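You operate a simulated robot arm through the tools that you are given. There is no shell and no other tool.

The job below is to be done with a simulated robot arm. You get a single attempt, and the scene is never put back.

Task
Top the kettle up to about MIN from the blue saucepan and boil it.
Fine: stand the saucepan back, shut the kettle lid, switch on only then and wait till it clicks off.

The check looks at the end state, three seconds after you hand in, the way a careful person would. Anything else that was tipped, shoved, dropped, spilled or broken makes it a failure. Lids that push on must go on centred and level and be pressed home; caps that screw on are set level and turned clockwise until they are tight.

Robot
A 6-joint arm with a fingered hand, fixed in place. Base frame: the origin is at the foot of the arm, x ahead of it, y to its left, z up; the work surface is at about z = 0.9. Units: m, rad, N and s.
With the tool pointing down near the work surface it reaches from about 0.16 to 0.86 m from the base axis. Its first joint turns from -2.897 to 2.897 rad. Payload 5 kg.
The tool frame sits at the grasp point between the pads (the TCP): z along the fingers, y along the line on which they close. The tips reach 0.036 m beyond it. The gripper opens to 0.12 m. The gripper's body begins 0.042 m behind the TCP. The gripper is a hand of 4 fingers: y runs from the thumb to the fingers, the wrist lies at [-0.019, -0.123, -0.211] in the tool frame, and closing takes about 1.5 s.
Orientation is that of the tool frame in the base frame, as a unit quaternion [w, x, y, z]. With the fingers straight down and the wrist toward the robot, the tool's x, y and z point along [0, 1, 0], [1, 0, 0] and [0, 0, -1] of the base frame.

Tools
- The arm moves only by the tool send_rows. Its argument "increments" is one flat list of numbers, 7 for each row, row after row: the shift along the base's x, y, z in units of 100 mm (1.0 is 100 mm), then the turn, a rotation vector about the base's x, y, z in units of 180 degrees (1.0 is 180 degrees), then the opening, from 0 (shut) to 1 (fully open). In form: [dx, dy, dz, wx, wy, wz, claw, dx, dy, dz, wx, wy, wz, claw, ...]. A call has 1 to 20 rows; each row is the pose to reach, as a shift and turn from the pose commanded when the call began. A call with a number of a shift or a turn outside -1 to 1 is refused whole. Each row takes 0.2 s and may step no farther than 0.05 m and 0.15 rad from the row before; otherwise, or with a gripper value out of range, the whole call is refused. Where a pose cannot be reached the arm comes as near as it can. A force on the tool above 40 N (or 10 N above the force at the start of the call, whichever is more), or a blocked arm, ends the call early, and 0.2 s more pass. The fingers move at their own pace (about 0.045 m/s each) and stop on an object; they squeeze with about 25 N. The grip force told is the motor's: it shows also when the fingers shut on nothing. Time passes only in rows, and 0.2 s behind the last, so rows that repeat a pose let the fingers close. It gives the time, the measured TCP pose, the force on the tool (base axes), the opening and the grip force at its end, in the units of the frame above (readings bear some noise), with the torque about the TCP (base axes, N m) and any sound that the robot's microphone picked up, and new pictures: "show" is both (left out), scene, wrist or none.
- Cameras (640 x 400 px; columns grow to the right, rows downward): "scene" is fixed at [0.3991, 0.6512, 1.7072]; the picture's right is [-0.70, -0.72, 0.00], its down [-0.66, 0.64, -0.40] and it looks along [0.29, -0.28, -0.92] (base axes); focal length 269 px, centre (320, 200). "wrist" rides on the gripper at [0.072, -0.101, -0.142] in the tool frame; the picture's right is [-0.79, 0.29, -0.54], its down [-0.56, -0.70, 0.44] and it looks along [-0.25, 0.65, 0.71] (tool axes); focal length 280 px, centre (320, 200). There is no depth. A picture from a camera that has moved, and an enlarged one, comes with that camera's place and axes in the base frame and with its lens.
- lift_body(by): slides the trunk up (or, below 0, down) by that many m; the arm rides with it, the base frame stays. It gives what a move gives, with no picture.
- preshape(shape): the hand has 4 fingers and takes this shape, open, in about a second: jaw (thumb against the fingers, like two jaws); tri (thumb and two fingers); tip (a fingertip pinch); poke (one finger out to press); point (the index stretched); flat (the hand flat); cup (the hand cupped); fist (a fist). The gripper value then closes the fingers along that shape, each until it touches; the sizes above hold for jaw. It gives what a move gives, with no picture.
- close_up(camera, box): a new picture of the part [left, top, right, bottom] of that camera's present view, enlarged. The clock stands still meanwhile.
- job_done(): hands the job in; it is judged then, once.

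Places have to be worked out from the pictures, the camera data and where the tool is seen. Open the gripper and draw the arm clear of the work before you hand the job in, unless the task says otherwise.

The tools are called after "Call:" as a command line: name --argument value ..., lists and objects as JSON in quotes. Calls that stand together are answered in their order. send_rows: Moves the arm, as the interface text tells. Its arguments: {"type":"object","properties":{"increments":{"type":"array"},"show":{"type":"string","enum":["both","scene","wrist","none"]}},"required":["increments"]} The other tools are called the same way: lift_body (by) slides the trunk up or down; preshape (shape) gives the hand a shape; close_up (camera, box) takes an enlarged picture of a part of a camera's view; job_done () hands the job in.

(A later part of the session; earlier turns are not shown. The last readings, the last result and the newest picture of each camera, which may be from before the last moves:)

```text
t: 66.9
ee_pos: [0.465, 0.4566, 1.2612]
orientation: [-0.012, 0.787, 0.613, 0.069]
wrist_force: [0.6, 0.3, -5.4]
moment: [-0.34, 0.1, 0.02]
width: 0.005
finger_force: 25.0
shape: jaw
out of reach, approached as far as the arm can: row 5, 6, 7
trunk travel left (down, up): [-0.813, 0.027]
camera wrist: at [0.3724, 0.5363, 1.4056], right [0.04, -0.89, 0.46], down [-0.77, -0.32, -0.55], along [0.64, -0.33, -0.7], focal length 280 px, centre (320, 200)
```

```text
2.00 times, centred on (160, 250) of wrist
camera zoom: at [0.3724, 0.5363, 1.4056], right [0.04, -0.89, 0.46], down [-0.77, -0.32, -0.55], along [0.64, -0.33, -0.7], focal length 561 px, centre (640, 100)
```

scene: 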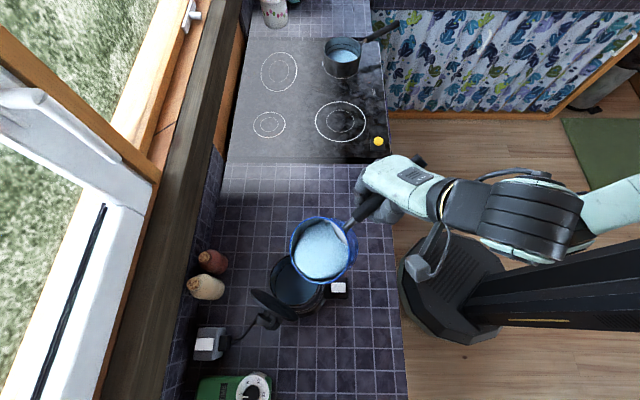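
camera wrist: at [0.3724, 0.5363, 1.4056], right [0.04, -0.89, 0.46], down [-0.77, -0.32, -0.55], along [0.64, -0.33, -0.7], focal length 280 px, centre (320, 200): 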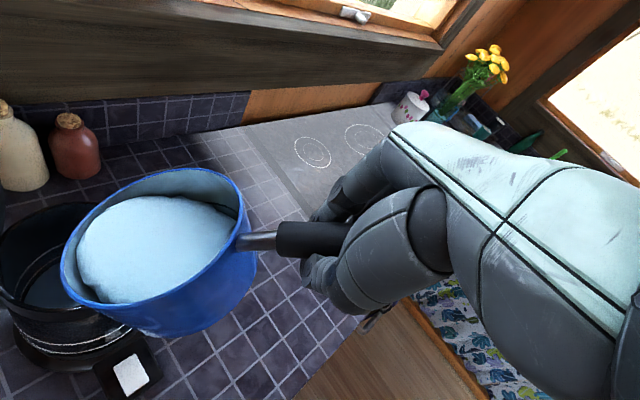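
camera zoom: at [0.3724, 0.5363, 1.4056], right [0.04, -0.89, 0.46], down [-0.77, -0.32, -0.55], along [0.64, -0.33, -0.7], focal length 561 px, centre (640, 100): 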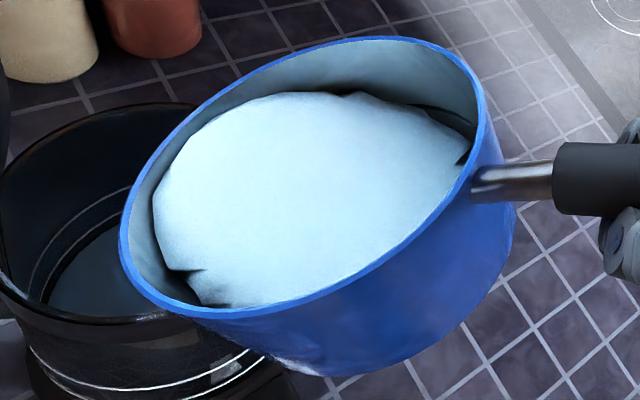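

The arm reported a reach limit at 40° with this heading (hand yawed far off the arm's radial direction); no water has flowed yet. I ease back to 30° tilt and then swing hand and pan 30° counter-clockwise about the lip, which should free the wrist.

Call:
send_rows --increments '[-0.01, -0.05, -0.08, 0.016, -0.003, 0, 0, -0.02, -0.1, -0.16, 0.034, -0.006, 0, 0, -0.03, -0.175, -0.26, 0.0547, -0.0099, 0, 0, -0.03, -0.175, -0.26, 0.0547, -0.0099, 0, 0]' --show "none"

Call:
send_rows --increments '[0.12, -0.01, 0.03, 0, 0, 0.0208, 0, 0.24, -0.017, 0.06, 0, 0, 0.0417, 0, 0.36, -0.021, 0.08, 0, 0, 0.0625, 0, 0.478, -0.023, 0.1, 0, 0, 0.0833, 0, 0.597, -0.01, 0.1, 0, 0, 0.1042, 0, 0.715, 0.014, 0.1, 0, 0, 0.125, 0, 0.832, 0.042, 0.1, 0, 0, 0.1458, 0, 0.946, 0.079, 0.1, 0, 0, 0.1667, 0, 0.946, 0.079, 0.1, 0, 0, 0.1667, 0]' --show "both"

Call:
close_up --camera "scene" --box '[220, 190, 380, 290]'

Call:
close_up --camera "wrist" --box '[0, 150, 320, 350]'

```text
t: 67.9
ee_pos: [0.4612, 0.4379, 1.2348]
orientation: [-0.071, 0.783, 0.604, 0.131]
wrist_force: [-0.3, 0.6, -6.9]
moment: [-0.41, 0.15, 0.0]
width: 0.005
finger_force: 25.2
shape: jaw
trunk travel left (down, up): [-0.813, 0.027]
```

```text
t: 69.9
ee_pos: [0.5556, 0.448, 1.2452]
orientation: [-0.102, 0.599, 0.787, 0.108]
wrist_force: [-0.6, 0.9, -5.6]
moment: [-0.45, -0.14, 0.0]
width: 0.0049
finger_force: 24.9
shape: jaw
trunk travel left (down, up): [-0.813, 0.027]
camera wrist: at [0.444, 0.4466, 1.398], right [0.5, -0.81, 0.3], down [-0.54, -0.57, -0.62], along [0.67, 0.15, -0.73], focal length 280 px, centre (320, 200)
```

scene: 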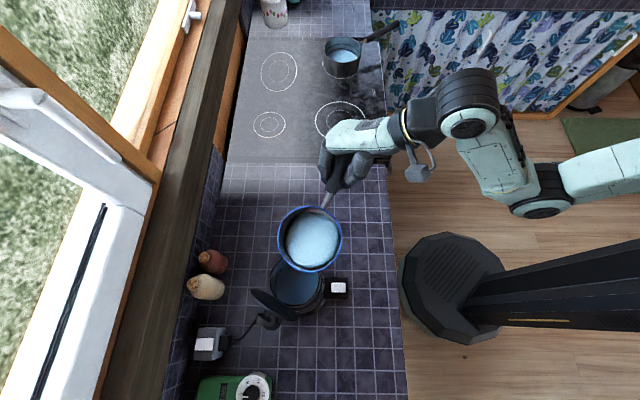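
wrist: 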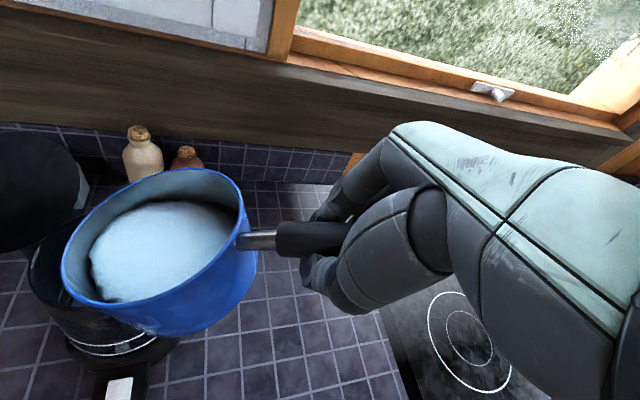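

```text
4.00 times, centred on (300, 240) of scene
camera zoom: at [0.3991, 0.6512, 1.7072], right [-0.7, -0.72, 0.0], down [-0.66, 0.64, -0.4], along [0.29, -0.28, -0.92], focal length 1076 px, centre (400, 40)
```

zoom: 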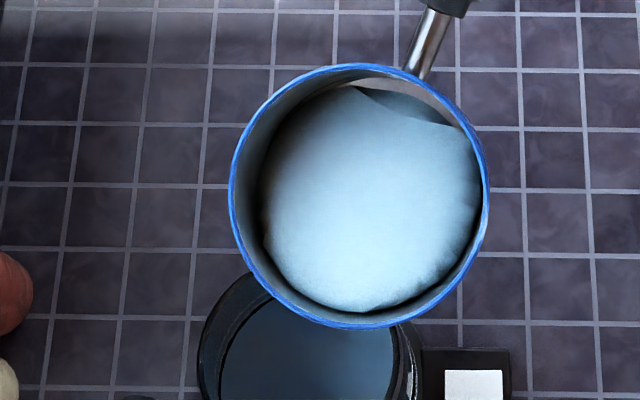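

```text
2.00 times, centred on (160, 250) of wrist
camera zoom: at [0.444, 0.4466, 1.398], right [0.5, -0.81, 0.3], down [-0.54, -0.57, -0.62], along [0.67, 0.15, -0.73], focal length 561 px, centre (640, 100)
```

zoom: 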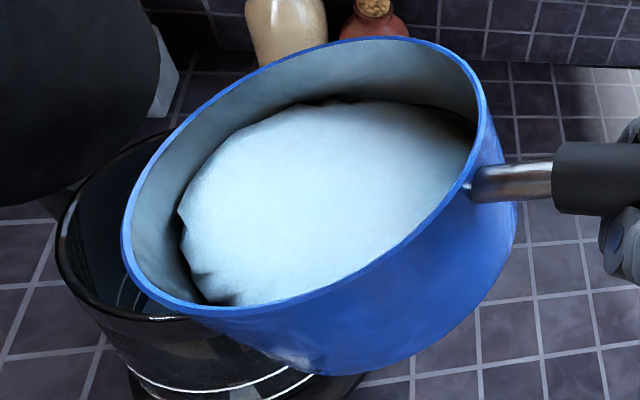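

The swing worked, and the lip is now at about (0.498, 0.623) over the kettle mouth. I tilt further to about 40° with the lip held in place.

Call:
send_rows --increments '[-0.015, 0.04, 0.05, -0.0105, -0.0038, 0, 0, -0.03, 0.08, 0.1, -0.021, -0.0076, 0, 0, -0.04, 0.11, 0.15, -0.0315, -0.0114, 0, 0, -0.05, 0.14, 0.2, -0.042, -0.0152, 0, 0, -0.06, 0.168, 0.25, -0.0523, -0.0188, 0, 0, -0.06, 0.168, 0.25, -0.0523, -0.0188, 0, 0, -0.06, 0.168, 0.25, -0.0523, -0.0188, 0, 0]' --show "both"

Call:
close_up --camera "scene" --box '[220, 210, 380, 310]'

Call:
close_up --camera "wrist" --box '[0, 150, 320, 350]'

```text
t: 71.5
ee_pos: [0.5493, 0.463, 1.2698]
orientation: [-0.03, 0.602, 0.796, 0.061]
wrist_force: [0.1, -0.2, -6.2]
moment: [-0.34, -0.12, 0.04]
width: 0.005
finger_force: 24.8
shape: jaw
trunk travel left (down, up): [-0.813, 0.027]
camera wrist: at [0.4295, 0.4868, 1.414], right [0.48, -0.75, 0.46], down [-0.51, -0.66, -0.55], along [0.71, 0.03, -0.7], focal length 280 px, centre (320, 200)
```

scene: 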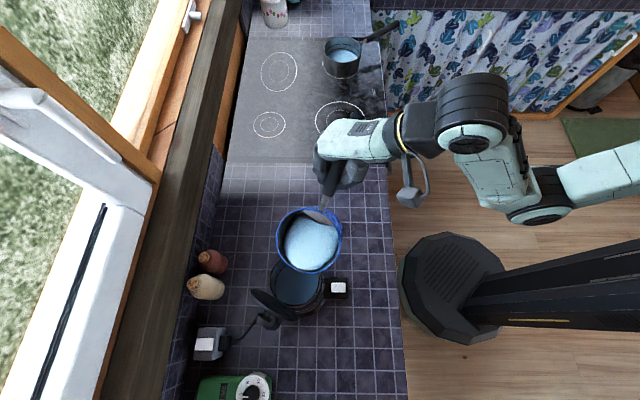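
wrist: 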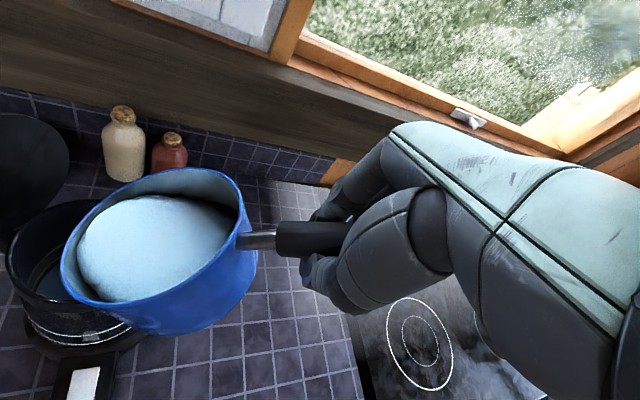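

```text
4.00 times, centred on (300, 260) of scene
camera zoom: at [0.3991, 0.6512, 1.7072], right [-0.7, -0.72, 0.0], down [-0.66, 0.64, -0.4], along [0.29, -0.28, -0.92], focal length 1076 px, centre (400, -40)
```

zoom: 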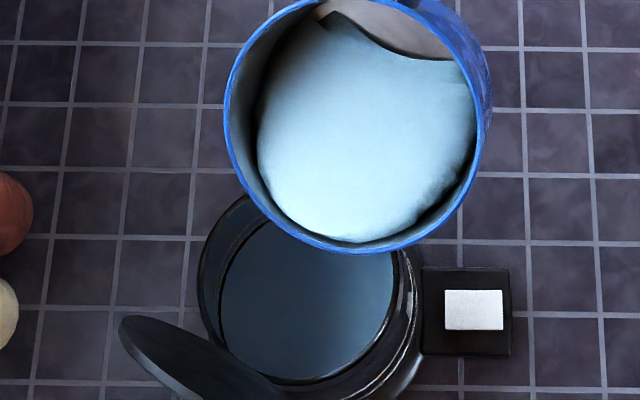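

```text
2.00 times, centred on (160, 250) of wrist
camera zoom: at [0.4295, 0.4868, 1.414], right [0.48, -0.75, 0.46], down [-0.51, -0.66, -0.55], along [0.71, 0.03, -0.7], focal length 561 px, centre (640, 100)
```

zoom: 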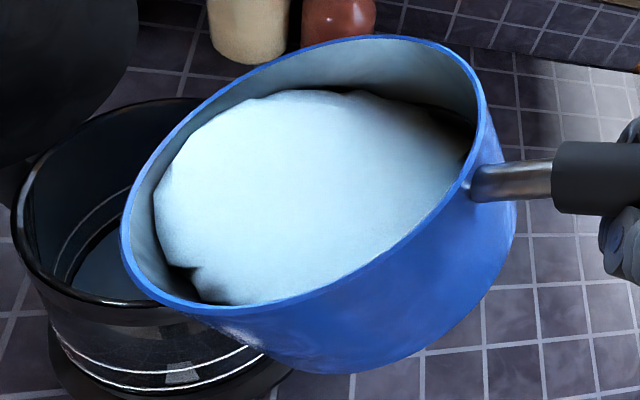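

At 40° the water is close to the rim, nearest slightly on the -x side of the nose. I shift the pan about 12 mm in +x and +y so the spill point is well inside the mouth, and tilt 4° more.

Call:
send_rows --increments '[0.05, 0.06, 0.0, 0, 0, 0, 0, 0.1, 0.12, 0.0, 0, 0, 0, 0, 0.095, 0.15, 0.04, -0.007, -0.0025, 0, 0, 0.09, 0.18, 0.08, -0.014, -0.005, 0, 0, 0.085, 0.2, 0.115, -0.021, -0.0075, 0, 0, 0.085, 0.2, 0.115, -0.021, -0.0075, 0, 0, 0.085, 0.2, 0.115, -0.021, -0.0075, 0, 0]' --show "both"

Call:
close_up --camera "scene" --box '[220, 210, 380, 310]'

Call:
close_up --camera "wrist" --box '[0, 150, 320, 350]'

```text
t: 73.1
ee_pos: [0.5603, 0.4826, 1.2817]
orientation: [-0.001, 0.603, 0.797, 0.041]
wrist_force: [0.1, -0.4, -5.3]
moment: [-0.3, -0.07, -0.01]
width: 0.005
finger_force: 25.2
shape: jaw
trunk travel left (down, up): [-0.813, 0.027]
camera wrist: at [0.4356, 0.5163, 1.4211], right [0.47, -0.72, 0.52], down [-0.5, -0.7, -0.52], along [0.73, -0.02, -0.68], focal length 280 px, centre (320, 200)
```

scene: 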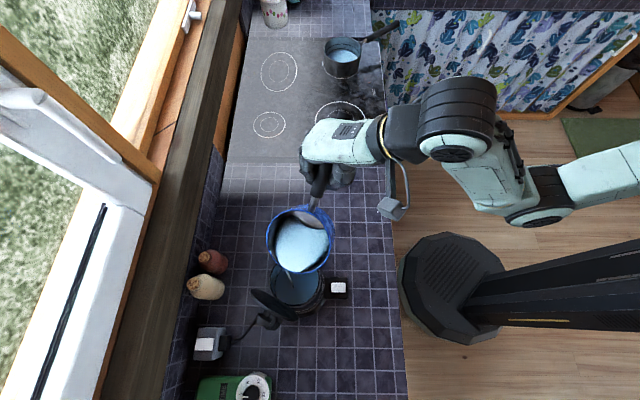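
wrist: 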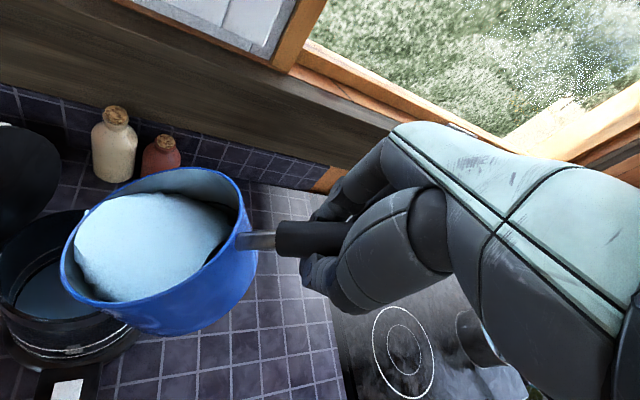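

```text
4.00 times, centred on (300, 260) of scene
camera zoom: at [0.3991, 0.6512, 1.7072], right [-0.7, -0.72, 0.0], down [-0.66, 0.64, -0.4], along [0.29, -0.28, -0.92], focal length 1076 px, centre (400, -40)
```

zoom: 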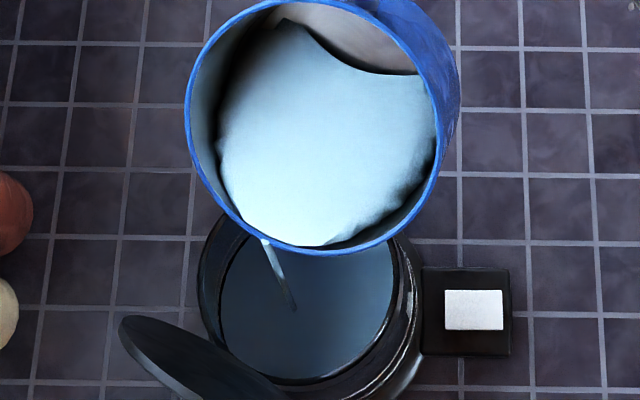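

```text
2.00 times, centred on (160, 250) of wrist
camera zoom: at [0.4356, 0.5163, 1.4211], right [0.47, -0.72, 0.52], down [-0.5, -0.7, -0.52], along [0.73, -0.02, -0.68], focal length 561 px, centre (640, 100)
```

zoom: 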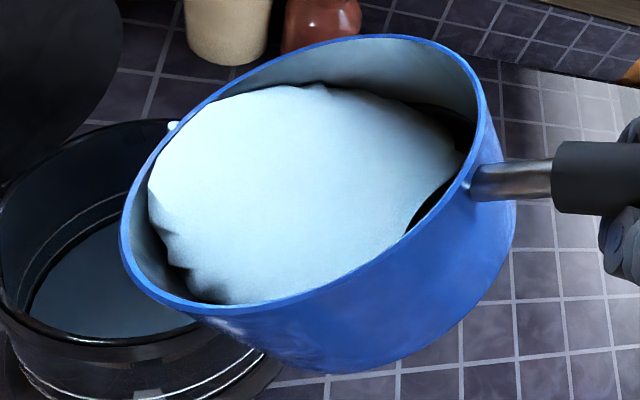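

Water is pouring in a thin stream from the lip and landing well inside the kettle. I hold this angle for a moment and check the level.

Call:
send_rows --increments '[0, 0, 0, 0, 0, 0, 0, 0, 0, 0, 0, 0, 0, 0, 0, 0, 0, 0, 0, 0, 0, 0, 0, 0, 0, 0, 0, 0, 0, 0, 0, 0, 0, 0, 0]' --show "none"

Call:
close_up --camera "scene" --box '[220, 210, 380, 310]'

Call:
close_up --camera "wrist" --box '[0, 180, 240, 330]'

```text
t: 74.3
ee_pos: [0.5599, 0.4831, 1.2817]
orientation: [-0.001, 0.603, 0.797, 0.041]
wrist_force: [-0.1, -0.7, -6.1]
moment: [-0.34, -0.06, 0.02]
width: 0.005
finger_force: 24.4
shape: jaw
trunk travel left (down, up): [-0.813, 0.027]
```

```text
4.00 times, centred on (300, 260) of scene
camera zoom: at [0.3991, 0.6512, 1.7072], right [-0.7, -0.72, 0.0], down [-0.66, 0.64, -0.4], along [0.29, -0.28, -0.92], focal length 1076 px, centre (400, -40)
```

zoom: 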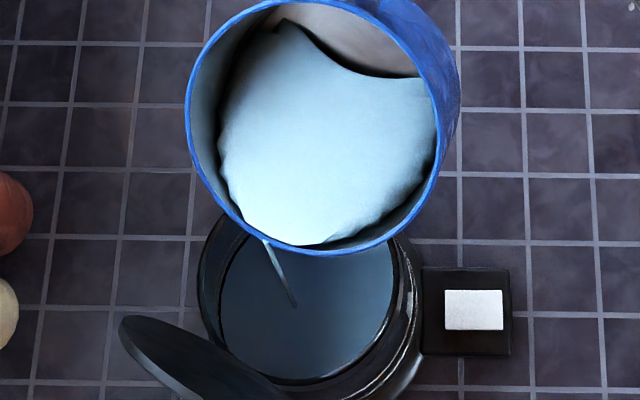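

```text
2.67 times, centred on (120, 255) of wrist
camera zoom: at [0.4355, 0.5163, 1.421], right [0.47, -0.72, 0.52], down [-0.5, -0.7, -0.52], along [0.73, -0.02, -0.68], focal length 748 px, centre (853, 53)
```

zoom: 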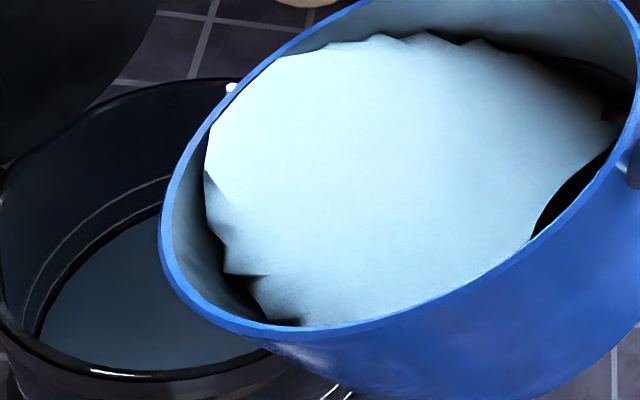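

The stream thins at this angle. I tilt 4° more, keeping the lip in place, and hold.

Call:
send_rows --increments '[-0.01, 0.03, 0.035, -0.007, -0.0025, 0, 0, -0.02, 0.06, 0.07, -0.014, -0.005, 0, 0, -0.03, 0.088, 0.106, -0.0209, -0.0075, 0, 0, -0.03, 0.088, 0.106, -0.0209, -0.0075, 0, 0, -0.03, 0.088, 0.106, -0.0209, -0.0075, 0, 0, -0.03, 0.088, 0.106, -0.0209, -0.0075, 0, 0]' --show "none"

Call:
close_up --camera "scene" --box '[220, 210, 380, 310]'

Call:
close_up --camera "wrist" --box '[0, 180, 240, 330]'

```text
t: 75.7
ee_pos: [0.5573, 0.4931, 1.2914]
orientation: [0.028, 0.602, 0.798, 0.022]
wrist_force: [0.9, -0.2, -5.2]
moment: [-0.27, -0.07, -0.03]
width: 0.005
finger_force: 24.9
shape: jaw
trunk travel left (down, up): [-0.813, 0.027]
```

```text
4.00 times, centred on (300, 260) of scene
camera zoom: at [0.3991, 0.6512, 1.7072], right [-0.7, -0.72, 0.0], down [-0.66, 0.64, -0.4], along [0.29, -0.28, -0.92], focal length 1076 px, centre (400, -40)
```

zoom: 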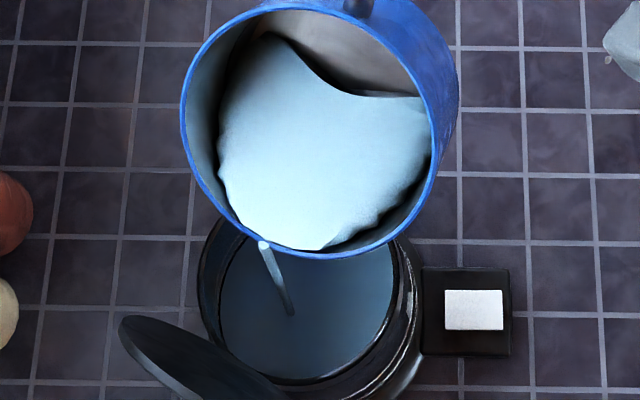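

```text
2.67 times, centred on (120, 255) of wrist
camera zoom: at [0.4293, 0.5343, 1.4258], right [0.45, -0.68, 0.58], down [-0.49, -0.73, -0.48], along [0.75, -0.06, -0.66], focal length 748 px, centre (853, 53)
```

zoom: 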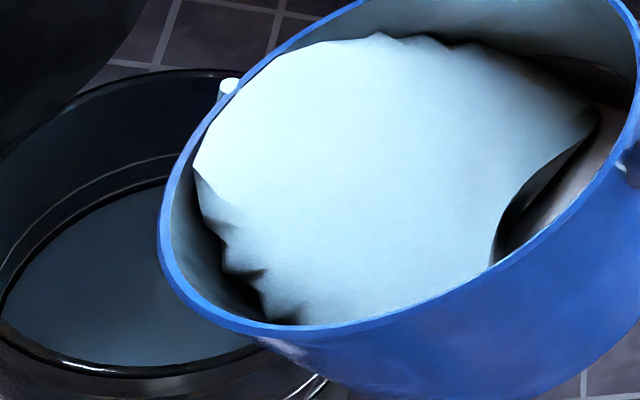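

Flow continues well. I check the ring lines against the water edge more closely.

Call:
close_up --camera "wrist" --box '[0, 210, 96, 270]'

Call:
close_up --camera "scene" --box '[264, 258, 328, 298]'

```text
6.67 times, centred on (48, 240) of wrist
camera zoom: at [0.4293, 0.5343, 1.4258], right [0.45, -0.68, 0.58], down [-0.49, -0.73, -0.48], along [0.75, -0.06, -0.66], focal length 1869 px, centre (2133, -67)
```

zoom: 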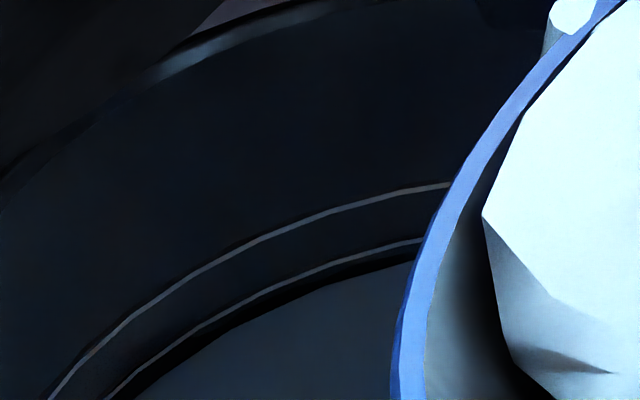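

```text
10.00 times, centred on (296, 278) of scene
camera zoom: at [0.3991, 0.6512, 1.7072], right [-0.7, -0.72, 0.0], down [-0.66, 0.64, -0.4], along [0.29, -0.28, -0.92], focal length 2691 px, centre (560, -580)
```

zoom: 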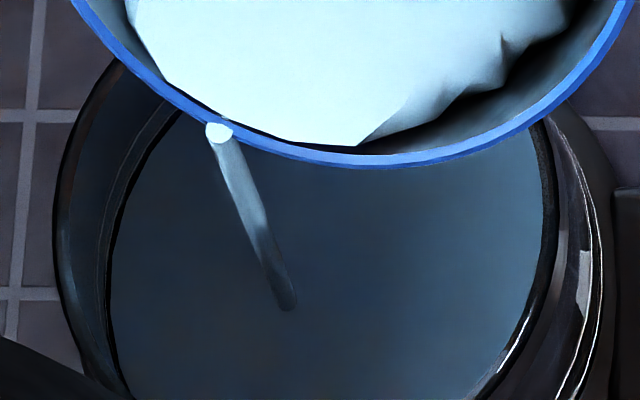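

The wrist view shows the rings clearly: the water edge is still below the lower ring but rising. I hold, then look again.

Call:
send_rows --increments '[0, 0, 0, 0, 0, 0, 0, 0, 0, 0, 0, 0, 0, 0, 0, 0, 0, 0, 0, 0, 0, 0, 0, 0, 0, 0, 0, 0, 0, 0, 0, 0, 0, 0, 0, 0, 0, 0, 0, 0, 0, 0, 0, 0, 0, 0, 0, 0, 0]' --show "none"

Call:
close_up --camera "wrist" --box '[0, 210, 96, 270]'

Call:
close_up --camera "scene" --box '[220, 210, 380, 310]'

```text
t: 77.3
ee_pos: [0.5555, 0.493, 1.2923]
orientation: [0.029, 0.601, 0.798, 0.022]
wrist_force: [0.6, -0.9, -5.1]
moment: [-0.26, -0.05, 0.0]
width: 0.0049
finger_force: 25.4
shape: jaw
trunk travel left (down, up): [-0.813, 0.027]
```

```text
6.67 times, centred on (48, 240) of wrist
camera zoom: at [0.4293, 0.5342, 1.4257], right [0.45, -0.68, 0.58], down [-0.49, -0.73, -0.48], along [0.75, -0.06, -0.66], focal length 1869 px, centre (2133, -67)
```

zoom: 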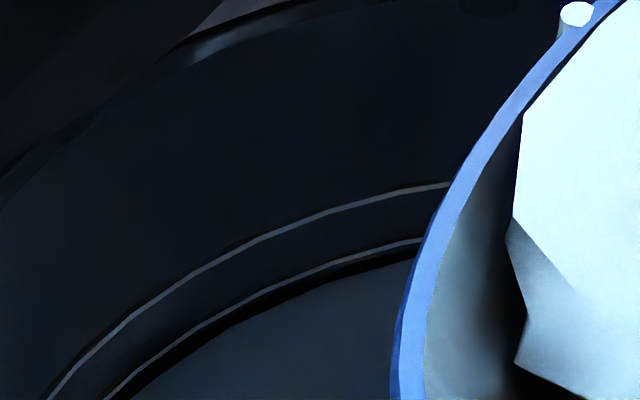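

```text
4.00 times, centred on (300, 260) of scene
camera zoom: at [0.3991, 0.6512, 1.7072], right [-0.7, -0.72, 0.0], down [-0.66, 0.64, -0.4], along [0.29, -0.28, -0.92], focal length 1076 px, centre (400, -40)
```

zoom: 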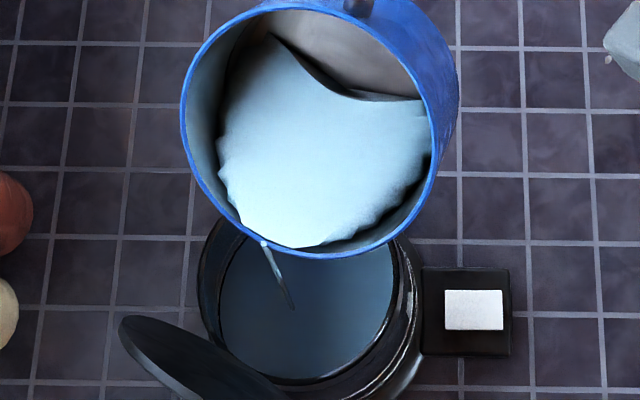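

The stream is thin again and the level rose only slightly. I tilt another 6°.

Call:
send_rows --increments '[-0.013, 0.036, 0.037, -0.0079, -0.0028, 0, 0, -0.026, 0.072, 0.074, -0.0157, -0.0056, 0, 0, -0.039, 0.108, 0.11, -0.0236, -0.0085, 0, 0, -0.052, 0.144, 0.147, -0.0314, -0.0113, 0, 0, -0.052, 0.144, 0.147, -0.0314, -0.0113, 0, 0, -0.052, 0.144, 0.147, -0.0314, -0.0113, 0, 0, -0.052, 0.144, 0.147, -0.0314, -0.0113, 0, 0, -0.052, 0.144, 0.147, -0.0314, -0.0113, 0, 0]' --show "wrist"

Call:
close_up --camera "wrist" --box '[0, 210, 96, 270]'

Call:
close_up --camera "scene" --box '[220, 210, 380, 310]'

```text
t: 79.1
ee_pos: [0.5518, 0.508, 1.3064]
orientation: [0.073, 0.599, 0.798, -0.006]
wrist_force: [-0.4, -0.7, -5.2]
moment: [-0.18, -0.03, 0.0]
width: 0.0051
finger_force: 25.0
shape: jaw
trunk travel left (down, up): [-0.813, 0.027]
camera wrist: at [0.4203, 0.5617, 1.4312], right [0.43, -0.62, 0.66], down [-0.47, -0.78, -0.42], along [0.77, -0.12, -0.63], focal length 280 px, centre (320, 200)
```

wrist: 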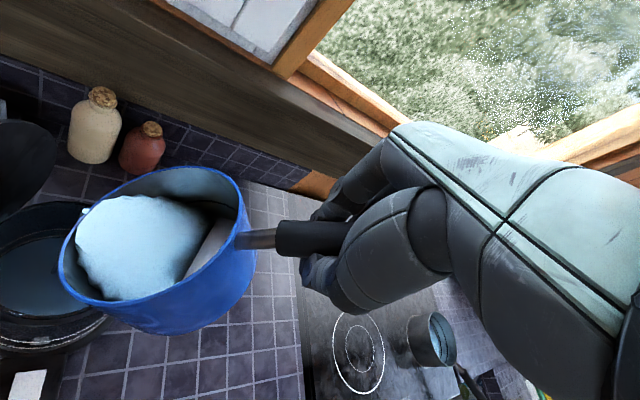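

```text
6.67 times, centred on (48, 240) of wrist
camera zoom: at [0.4203, 0.5617, 1.4312], right [0.43, -0.62, 0.66], down [-0.47, -0.78, -0.42], along [0.77, -0.12, -0.63], focal length 1869 px, centre (2133, -67)
```

zoom: 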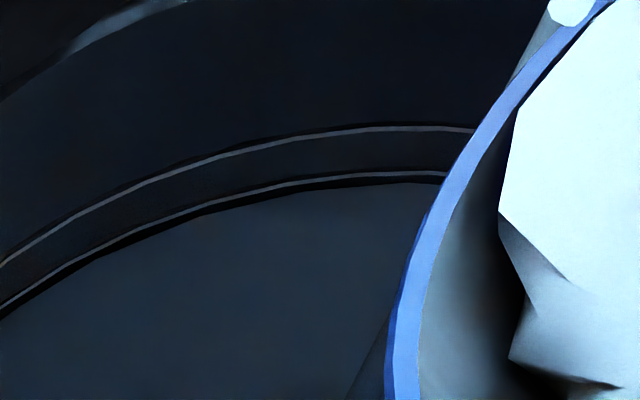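

```text
4.00 times, centred on (300, 260) of scene
camera zoom: at [0.3991, 0.6512, 1.7072], right [-0.7, -0.72, 0.0], down [-0.66, 0.64, -0.4], along [0.29, -0.28, -0.92], focal length 1076 px, centre (400, -40)
```

zoom: 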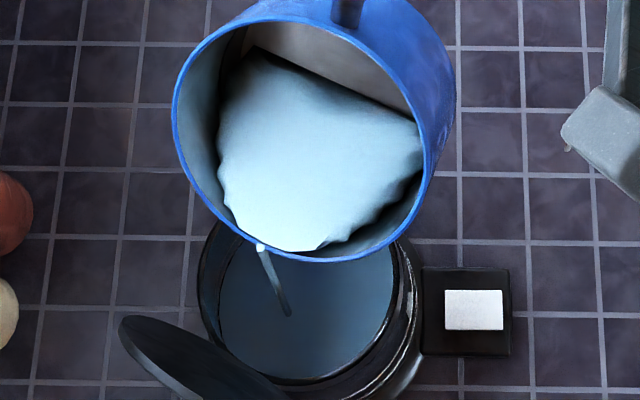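

The water edge is now only slightly below the lower ring and still rising. I hold and watch.

Call:
send_rows --increments '[0, 0, 0, 0, 0, 0, 0, 0, 0, 0, 0, 0, 0, 0, 0, 0, 0, 0, 0, 0, 0, 0, 0, 0, 0, 0, 0, 0, 0, 0, 0, 0, 0, 0, 0, 0, 0, 0, 0, 0, 0, 0]' --show "none"

Call:
close_up --camera "wrist" --box '[0, 210, 96, 270]'

Call:
close_up --camera "scene" --box '[220, 210, 380, 310]'

```text
t: 80.5
ee_pos: [0.5513, 0.5085, 1.3066]
orientation: [0.073, 0.598, 0.798, -0.007]
wrist_force: [-0.1, 0.7, -4.0]
moment: [-0.21, -0.07, 0.01]
width: 0.0049
finger_force: 25.0
shape: jaw
trunk travel left (down, up): [-0.813, 0.027]
```

```text
6.67 times, centred on (48, 240) of wrist
camera zoom: at [0.4202, 0.5617, 1.4312], right [0.43, -0.62, 0.66], down [-0.47, -0.78, -0.42], along [0.77, -0.13, -0.63], focal length 1869 px, centre (2133, -67)
```

zoom: 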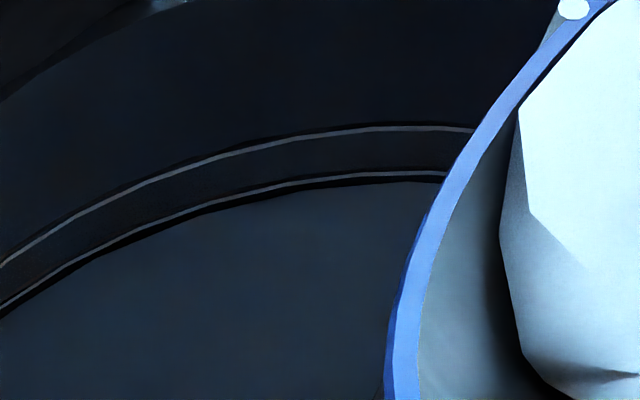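

```text
4.00 times, centred on (300, 260) of scene
camera zoom: at [0.3991, 0.6512, 1.7072], right [-0.7, -0.72, 0.0], down [-0.66, 0.64, -0.4], along [0.29, -0.28, -0.92], focal length 1076 px, centre (400, -40)
```

zoom: 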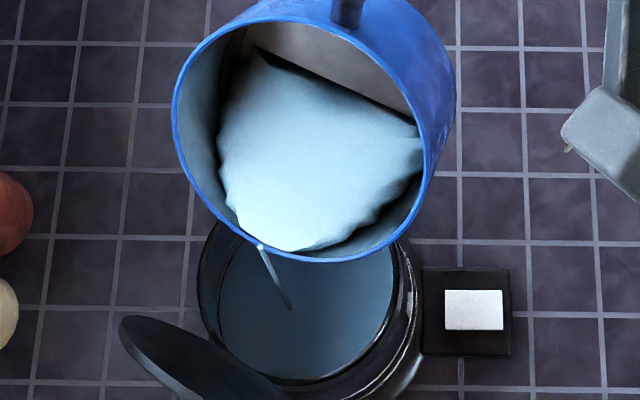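

Level creeping up; stream thin again. Another 6° of tilt.

Call:
send_rows --increments '[-0.014, 0.04, 0.033, -0.0079, -0.0028, 0, 0, -0.028, 0.08, 0.066, -0.0157, -0.0056, 0, 0, -0.042, 0.12, 0.1, -0.0236, -0.0085, 0, 0, -0.057, 0.158, 0.13, -0.0314, -0.0113, 0, 0, -0.057, 0.158, 0.13, -0.0314, -0.0113, 0, 0, -0.057, 0.158, 0.13, -0.0314, -0.0113, 0, 0, -0.057, 0.158, 0.13, -0.0314, -0.0113, 0, 0]' --show "none"

Call:
close_up --camera "wrist" --box '[0, 200, 96, 260]'

Call:
close_up --camera "scene" --box '[220, 210, 380, 310]'

```text
t: 82.1
ee_pos: [0.5448, 0.5232, 1.3197]
orientation: [0.116, 0.595, 0.795, -0.035]
wrist_force: [0.4, 0.5, -4.8]
moment: [-0.15, 0.01, 0.0]
width: 0.0047
finger_force: 24.9
shape: jaw
trunk travel left (down, up): [-0.813, 0.027]
```

```text
6.67 times, centred on (48, 230) of wrist
camera zoom: at [0.4095, 0.589, 1.4335], right [0.41, -0.55, 0.73], down [-0.46, -0.81, -0.36], along [0.79, -0.18, -0.58], focal length 1869 px, centre (2133, 0)
```

zoom: 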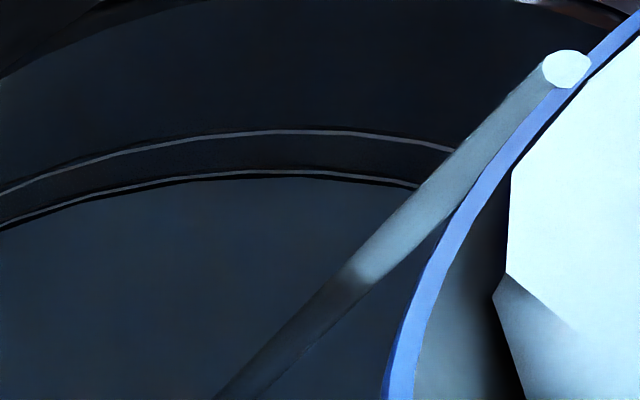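

```text
4.00 times, centred on (300, 260) of scene
camera zoom: at [0.3991, 0.6512, 1.7072], right [-0.7, -0.72, 0.0], down [-0.66, 0.64, -0.4], along [0.29, -0.28, -0.92], focal length 1076 px, centre (400, -40)
```

zoom: 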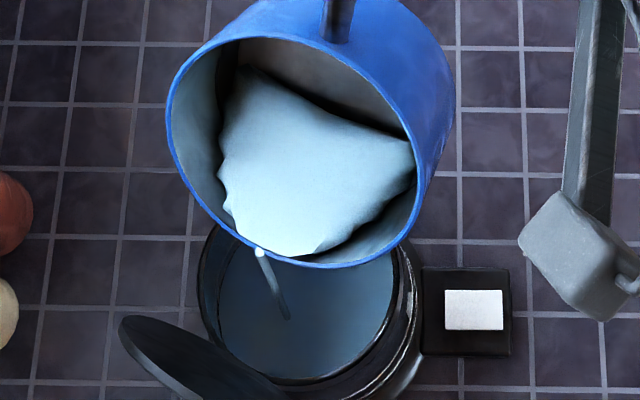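

Good flow; the water edge is almost at the lower ring. I hold this angle and watch.

Call:
send_rows --increments '[0, 0, 0, 0, 0, 0, 0, 0, 0, 0, 0, 0, 0, 0, 0, 0, 0, 0, 0, 0, 0, 0, 0, 0, 0, 0, 0, 0, 0, 0, 0, 0, 0, 0, 0, 0, 0, 0, 0, 0, 0, 0]' --show "none"

Call:
close_up --camera "wrist" --box '[0, 200, 96, 260]'

Call:
close_up --camera "scene" --box '[220, 210, 380, 310]'

```text
t: 83.5
ee_pos: [0.5448, 0.5232, 1.3182]
orientation: [0.116, 0.595, 0.795, -0.035]
wrist_force: [0.6, 0.5, -4.3]
moment: [-0.18, 0.06, 0.04]
width: 0.0051
finger_force: 25.1
shape: jaw
trunk travel left (down, up): [-0.813, 0.027]
```

```text
6.67 times, centred on (48, 230) of wrist
camera zoom: at [0.4096, 0.5888, 1.4336], right [0.41, -0.55, 0.73], down [-0.46, -0.81, -0.36], along [0.79, -0.18, -0.58], focal length 1869 px, centre (2133, 0)
```

zoom: 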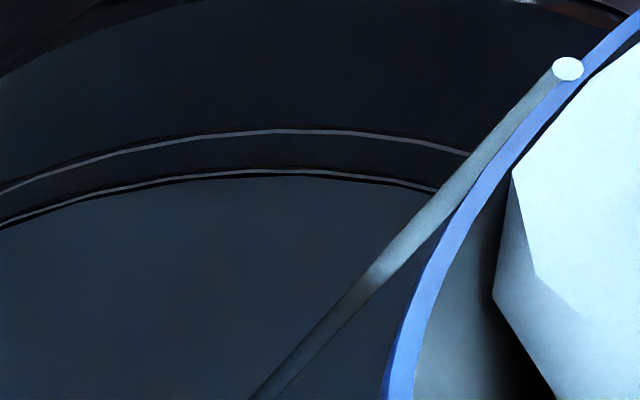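

```text
4.00 times, centred on (300, 260) of scene
camera zoom: at [0.3991, 0.6512, 1.7072], right [-0.7, -0.72, 0.0], down [-0.66, 0.64, -0.4], along [0.29, -0.28, -0.92], focal length 1076 px, centre (400, -40)
```

zoom: 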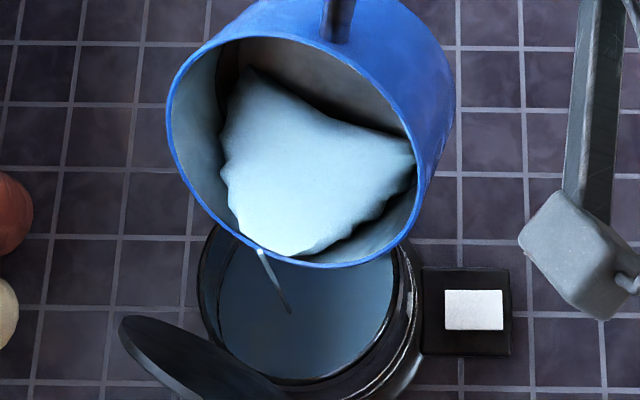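

The water is just about at the lower ring. One more 6° of tilt to bring it a little above, checking as I go.

Call:
send_rows --increments '[-0.015, 0.042, 0.028, -0.0079, -0.0028, 0, 0, -0.03, 0.085, 0.056, -0.0157, -0.0056, 0, 0, -0.045, 0.127, 0.084, -0.0236, -0.0085, 0, 0, -0.061, 0.169, 0.112, -0.0314, -0.0113, 0, 0, -0.061, 0.169, 0.112, -0.0314, -0.0113, 0, 0, -0.061, 0.169, 0.112, -0.0314, -0.0113, 0, 0, -0.061, 0.169, 0.112, -0.0314, -0.0113, 0, 0, -0.061, 0.169, 0.112, -0.0314, -0.0113, 0, 0]' --show "scene"

Call:
close_up --camera "wrist" --box '[0, 180, 112, 250]'

Call:
close_up --camera "scene" --box '[220, 210, 380, 310]'

```text
t: 85.3
ee_pos: [0.5393, 0.5401, 1.3312]
orientation: [0.159, 0.588, 0.79, -0.064]
wrist_force: [-0.3, 0.8, -3.8]
moment: [-0.05, -0.01, -0.02]
width: 0.0049
finger_force: 24.8
shape: jaw
trunk travel left (down, up): [-0.813, 0.027]
```

scene: 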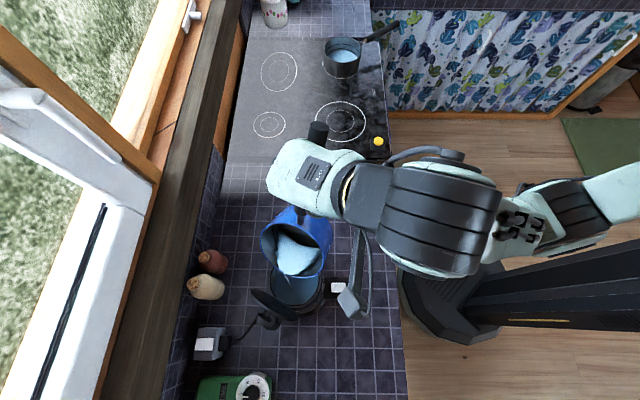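

```text
5.71 times, centred on (56, 215) of wrist
camera zoom: at [0.3997, 0.6159, 1.4336], right [0.38, -0.48, 0.79], down [-0.44, -0.85, -0.29], along [0.81, -0.24, -0.53], focal length 1602 px, centre (1829, 114)
```

zoom: 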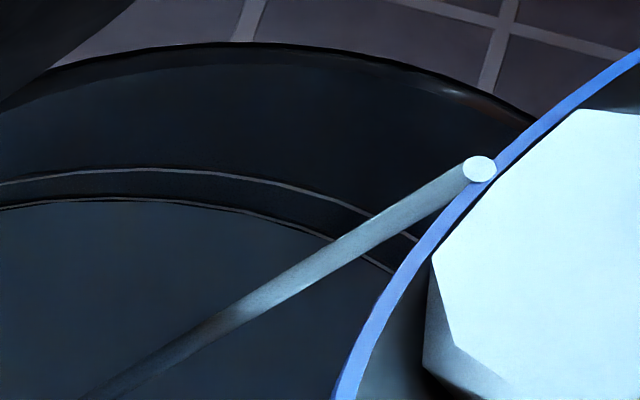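

```text
4.00 times, centred on (300, 260) of scene
camera zoom: at [0.3991, 0.6512, 1.7072], right [-0.7, -0.72, 0.0], down [-0.66, 0.64, -0.4], along [0.29, -0.28, -0.92], focal length 1076 px, centre (400, -40)
```

zoom: 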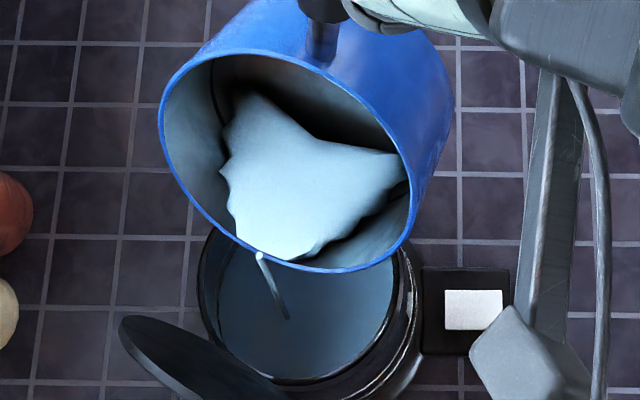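

The water edge is at the lower ring now and still flowing. I hold briefly and zoom in closer.

Call:
send_rows --increments '[0, 0, 0, 0, 0, 0, 0, 0, 0, 0, 0, 0, 0, 0, 0, 0, 0, 0, 0, 0, 0, 0, 0, 0, 0, 0, 0, 0, 0, 0, 0, 0, 0, 0, 0]' --show "none"

Call:
close_up --camera "wrist" --box '[0, 195, 64, 235]'

Call:
close_up --camera "scene" --box '[264, 258, 328, 298]'

```text
t: 86.5
ee_pos: [0.5392, 0.539, 1.3316]
orientation: [0.159, 0.588, 0.79, -0.063]
wrist_force: [0.4, 0.9, -4.1]
moment: [-0.05, -0.02, 0.01]
width: 0.0046
finger_force: 24.7
shape: jaw
trunk travel left (down, up): [-0.813, 0.027]
```

```text
10.00 times, centred on (32, 215) of wrist
camera zoom: at [0.3997, 0.6159, 1.4336], right [0.38, -0.48, 0.79], down [-0.44, -0.85, -0.29], along [0.81, -0.24, -0.53], focal length 2804 px, centre (3200, 50)
```

zoom: 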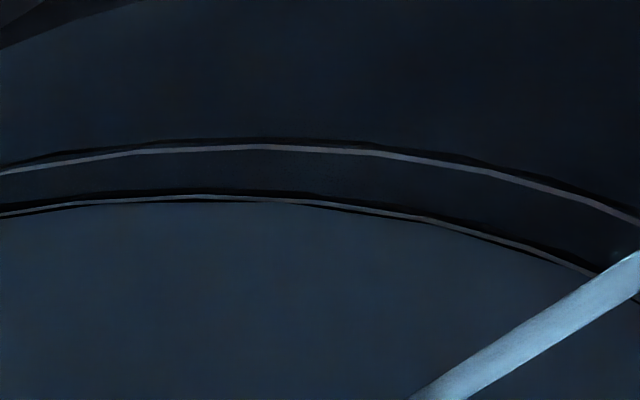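

```text
10.00 times, centred on (296, 278) of scene
camera zoom: at [0.3991, 0.6512, 1.7072], right [-0.7, -0.72, 0.0], down [-0.66, 0.64, -0.4], along [0.29, -0.28, -0.92], focal length 2691 px, centre (560, -580)
```

zoom: 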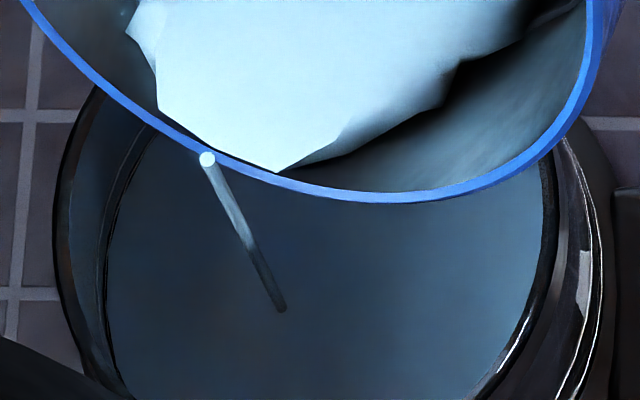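

The level is right at the lower ring. I let the thin stream run a little longer so it ends slightly above it.

Call:
send_rows --increments '[-0.007, 0.03, 0.015, -0.0079, -0.0028, 0, 0, -0.014, 0.058, 0.03, -0.0157, -0.0056, 0, 0, -0.014, 0.058, 0.03, -0.0157, -0.0056, 0, 0, -0.014, 0.058, 0.03, -0.0157, -0.0056, 0, 0, -0.014, 0.058, 0.03, -0.0157, -0.0056, 0, 0, -0.014, 0.058, 0.03, -0.0157, -0.0056, 0, 0, -0.014, 0.058, 0.03, -0.0157, -0.0056, 0, 0]' --show "none"

Call:
close_up --camera "wrist" --box '[0, 190, 64, 230]'

Call:
close_up --camera "scene" --box '[220, 210, 380, 310]'

```text
t: 88.1
ee_pos: [0.5381, 0.5451, 1.3347]
orientation: [0.18, 0.586, 0.787, -0.077]
wrist_force: [0.7, -0.4, -4.1]
moment: [-0.09, 0.01, 0.03]
width: 0.0053
finger_force: 25.2
shape: jaw
trunk travel left (down, up): [-0.813, 0.027]
```

```text
10.00 times, centred on (32, 210) of wrist
camera zoom: at [0.3971, 0.6269, 1.4296], right [0.37, -0.44, 0.82], down [-0.44, -0.86, -0.26], along [0.82, -0.27, -0.51], focal length 2804 px, centre (3200, 100)
```

zoom: 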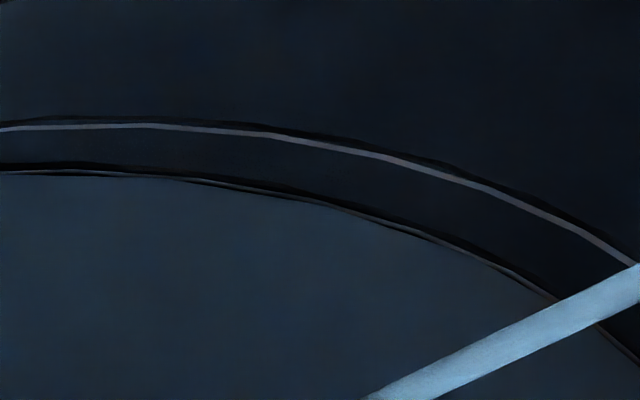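

```text
4.00 times, centred on (300, 260) of scene
camera zoom: at [0.3991, 0.6512, 1.7072], right [-0.7, -0.72, 0.0], down [-0.66, 0.64, -0.4], along [0.29, -0.28, -0.92], focal length 1076 px, centre (400, -40)
```

zoom: 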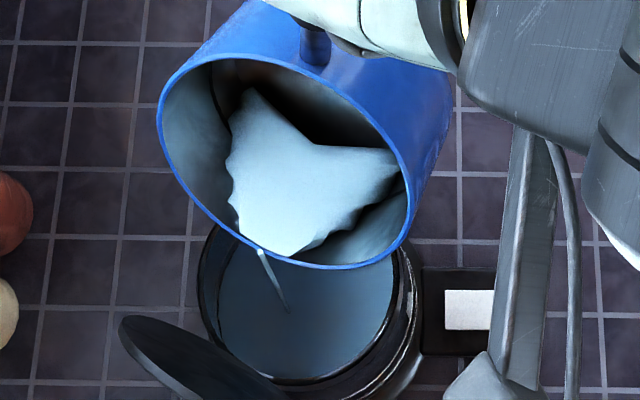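

The lower ring is just being covered. A last small tilt to raise it a few millimetres more.

Call:
send_rows --increments '[-0.014, 0.04, 0.022, -0.007, -0.0025, 0, 0, -0.028, 0.08, 0.044, -0.014, -0.005, 0, 0, -0.042, 0.118, 0.065, -0.0209, -0.0075, 0, 0, -0.042, 0.118, 0.065, -0.0209, -0.0075, 0, 0, -0.042, 0.118, 0.065, -0.0209, -0.0075, 0, 0, -0.042, 0.118, 0.065, -0.0209, -0.0075, 0, 0, -0.042, 0.118, 0.065, -0.0209, -0.0075, 0, 0]' --show "none"

Call:
close_up --camera "wrist" --box '[0, 180, 80, 230]'

Call:
close_up --camera "scene" --box '[220, 210, 380, 310]'

```text
t: 89.7
ee_pos: [0.5334, 0.5563, 1.3404]
orientation: [0.208, 0.58, 0.782, -0.097]
wrist_force: [0.2, 0.0, -4.1]
moment: [-0.03, -0.02, 0.0]
width: 0.0049
finger_force: 24.8
shape: jaw
trunk travel left (down, up): [-0.813, 0.027]
```

```text
8.00 times, centred on (40, 205) of wrist
camera zoom: at [0.3897, 0.6436, 1.4273], right [0.35, -0.38, 0.86], down [-0.43, -0.88, -0.21], along [0.83, -0.3, -0.47], focal length 2243 px, centre (2560, 160)
```

zoom: 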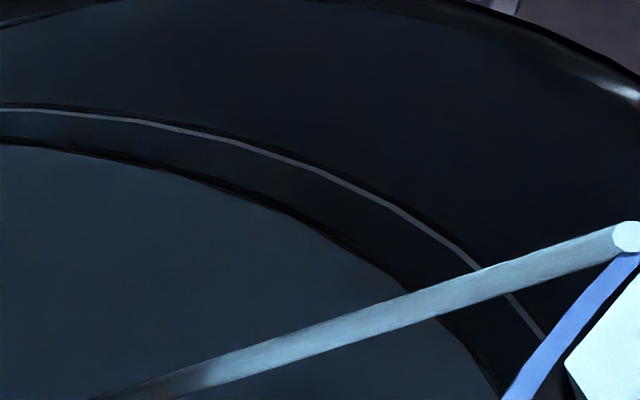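

```text
4.00 times, centred on (300, 260) of scene
camera zoom: at [0.3991, 0.6512, 1.7072], right [-0.7, -0.72, 0.0], down [-0.66, 0.64, -0.4], along [0.29, -0.28, -0.92], focal length 1076 px, centre (400, -40)
```

zoom: 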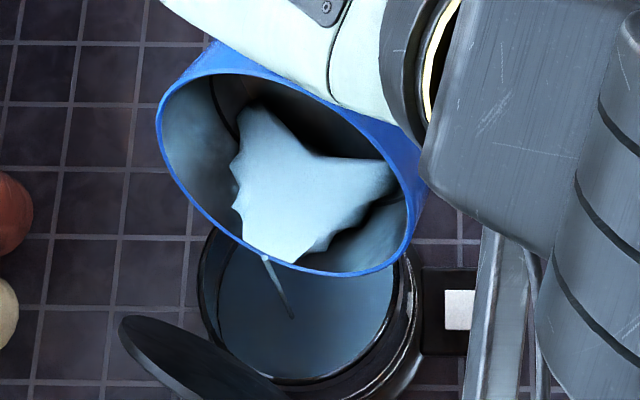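

The lower ring is now covered, with water roughly 3–4 mm above it. I hold one more second, then stop.

Call:
send_rows --increments '[0, 0, 0, 0, 0, 0, 0, 0, 0, 0, 0, 0, 0, 0, 0, 0, 0, 0, 0, 0, 0, 0, 0, 0, 0, 0, 0, 0]' --show "none"

Call:
close_up --camera "wrist" --box '[0, 180, 80, 230]'

```text
t: 90.7
ee_pos: [0.5335, 0.5571, 1.3395]
orientation: [0.208, 0.579, 0.782, -0.097]
wrist_force: [-0.1, 1.1, -3.3]
moment: [-0.05, 0.0, -0.03]
width: 0.0051
finger_force: 25.1
shape: jaw
trunk travel left (down, up): [-0.813, 0.027]
```

```text
8.00 times, centred on (40, 205) of wrist
camera zoom: at [0.3896, 0.6437, 1.4272], right [0.35, -0.38, 0.86], down [-0.43, -0.88, -0.21], along [0.83, -0.3, -0.47], focal length 2243 px, centre (2560, 160)
```

zoom: 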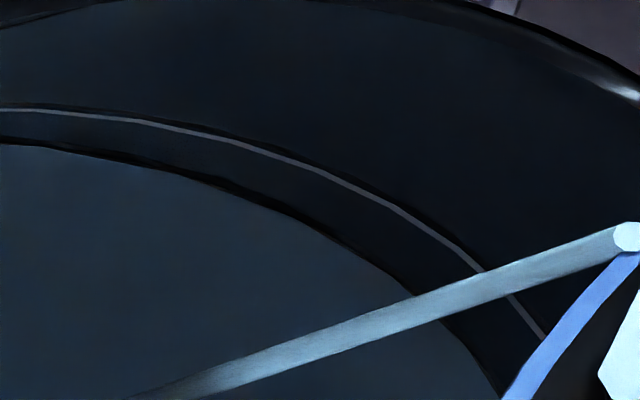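

About 4–5 mm above the lower ring now, so I stop: I rotate the pan back upright with the lip kept over the kettle until the stream ends.

Call:
send_rows --increments '[0.05, -0.13, -0.1, 0.0303, 0.0109, 0, 0, 0.1, -0.28, -0.21, 0.0606, 0.0218, 0, 0, 0.16, -0.43, -0.33, 0.091, 0.0327, 0, 0, 0.21, -0.58, -0.45, 0.1213, 0.0436, 0, 0, 0.266, -0.74, -0.58, 0.1516, 0.0545, 0, 0, 0.266, -0.74, -0.58, 0.1516, 0.0545, 0, 0]' --show "none"

Call:
close_up --camera "scene" --box '[220, 210, 380, 310]'

Call:
close_up --camera "wrist" --box '[0, 180, 240, 330]'

```text
t: 92.1
ee_pos: [0.5592, 0.4838, 1.2815]
orientation: [-0.001, 0.602, 0.798, 0.042]
wrist_force: [-0.6, 0.2, -4.5]
moment: [-0.24, -0.08, -0.03]
width: 0.0049
finger_force: 25.4
shape: jaw
trunk travel left (down, up): [-0.813, 0.027]
```

```text
4.00 times, centred on (300, 260) of scene
camera zoom: at [0.3991, 0.6512, 1.7072], right [-0.7, -0.72, 0.0], down [-0.66, 0.64, -0.4], along [0.29, -0.28, -0.92], focal length 1076 px, centre (400, -40)
```

zoom: 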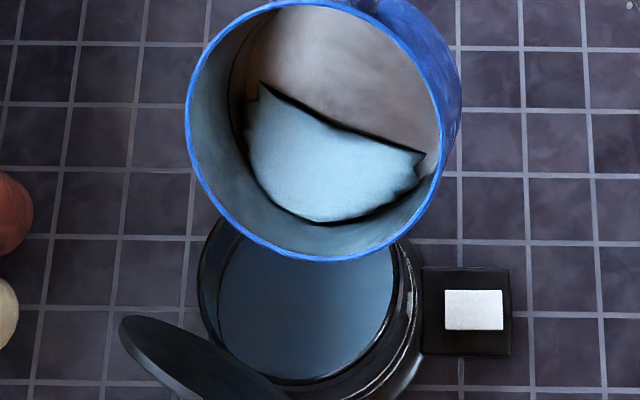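

```text
2.67 times, centred on (120, 255) of wrist
camera zoom: at [0.4361, 0.5164, 1.4213], right [0.47, -0.72, 0.52], down [-0.5, -0.7, -0.52], along [0.73, -0.02, -0.68], focal length 748 px, centre (853, 53)
```

zoom: 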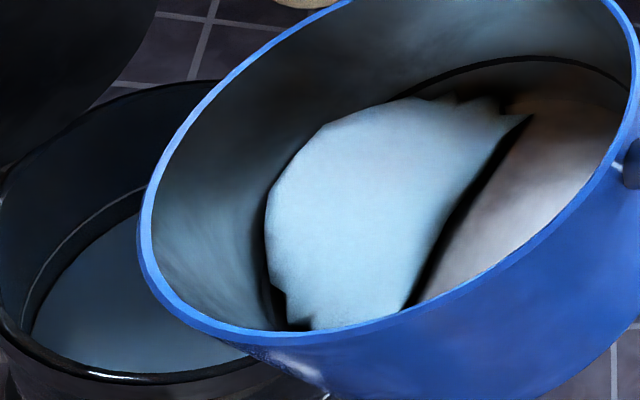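

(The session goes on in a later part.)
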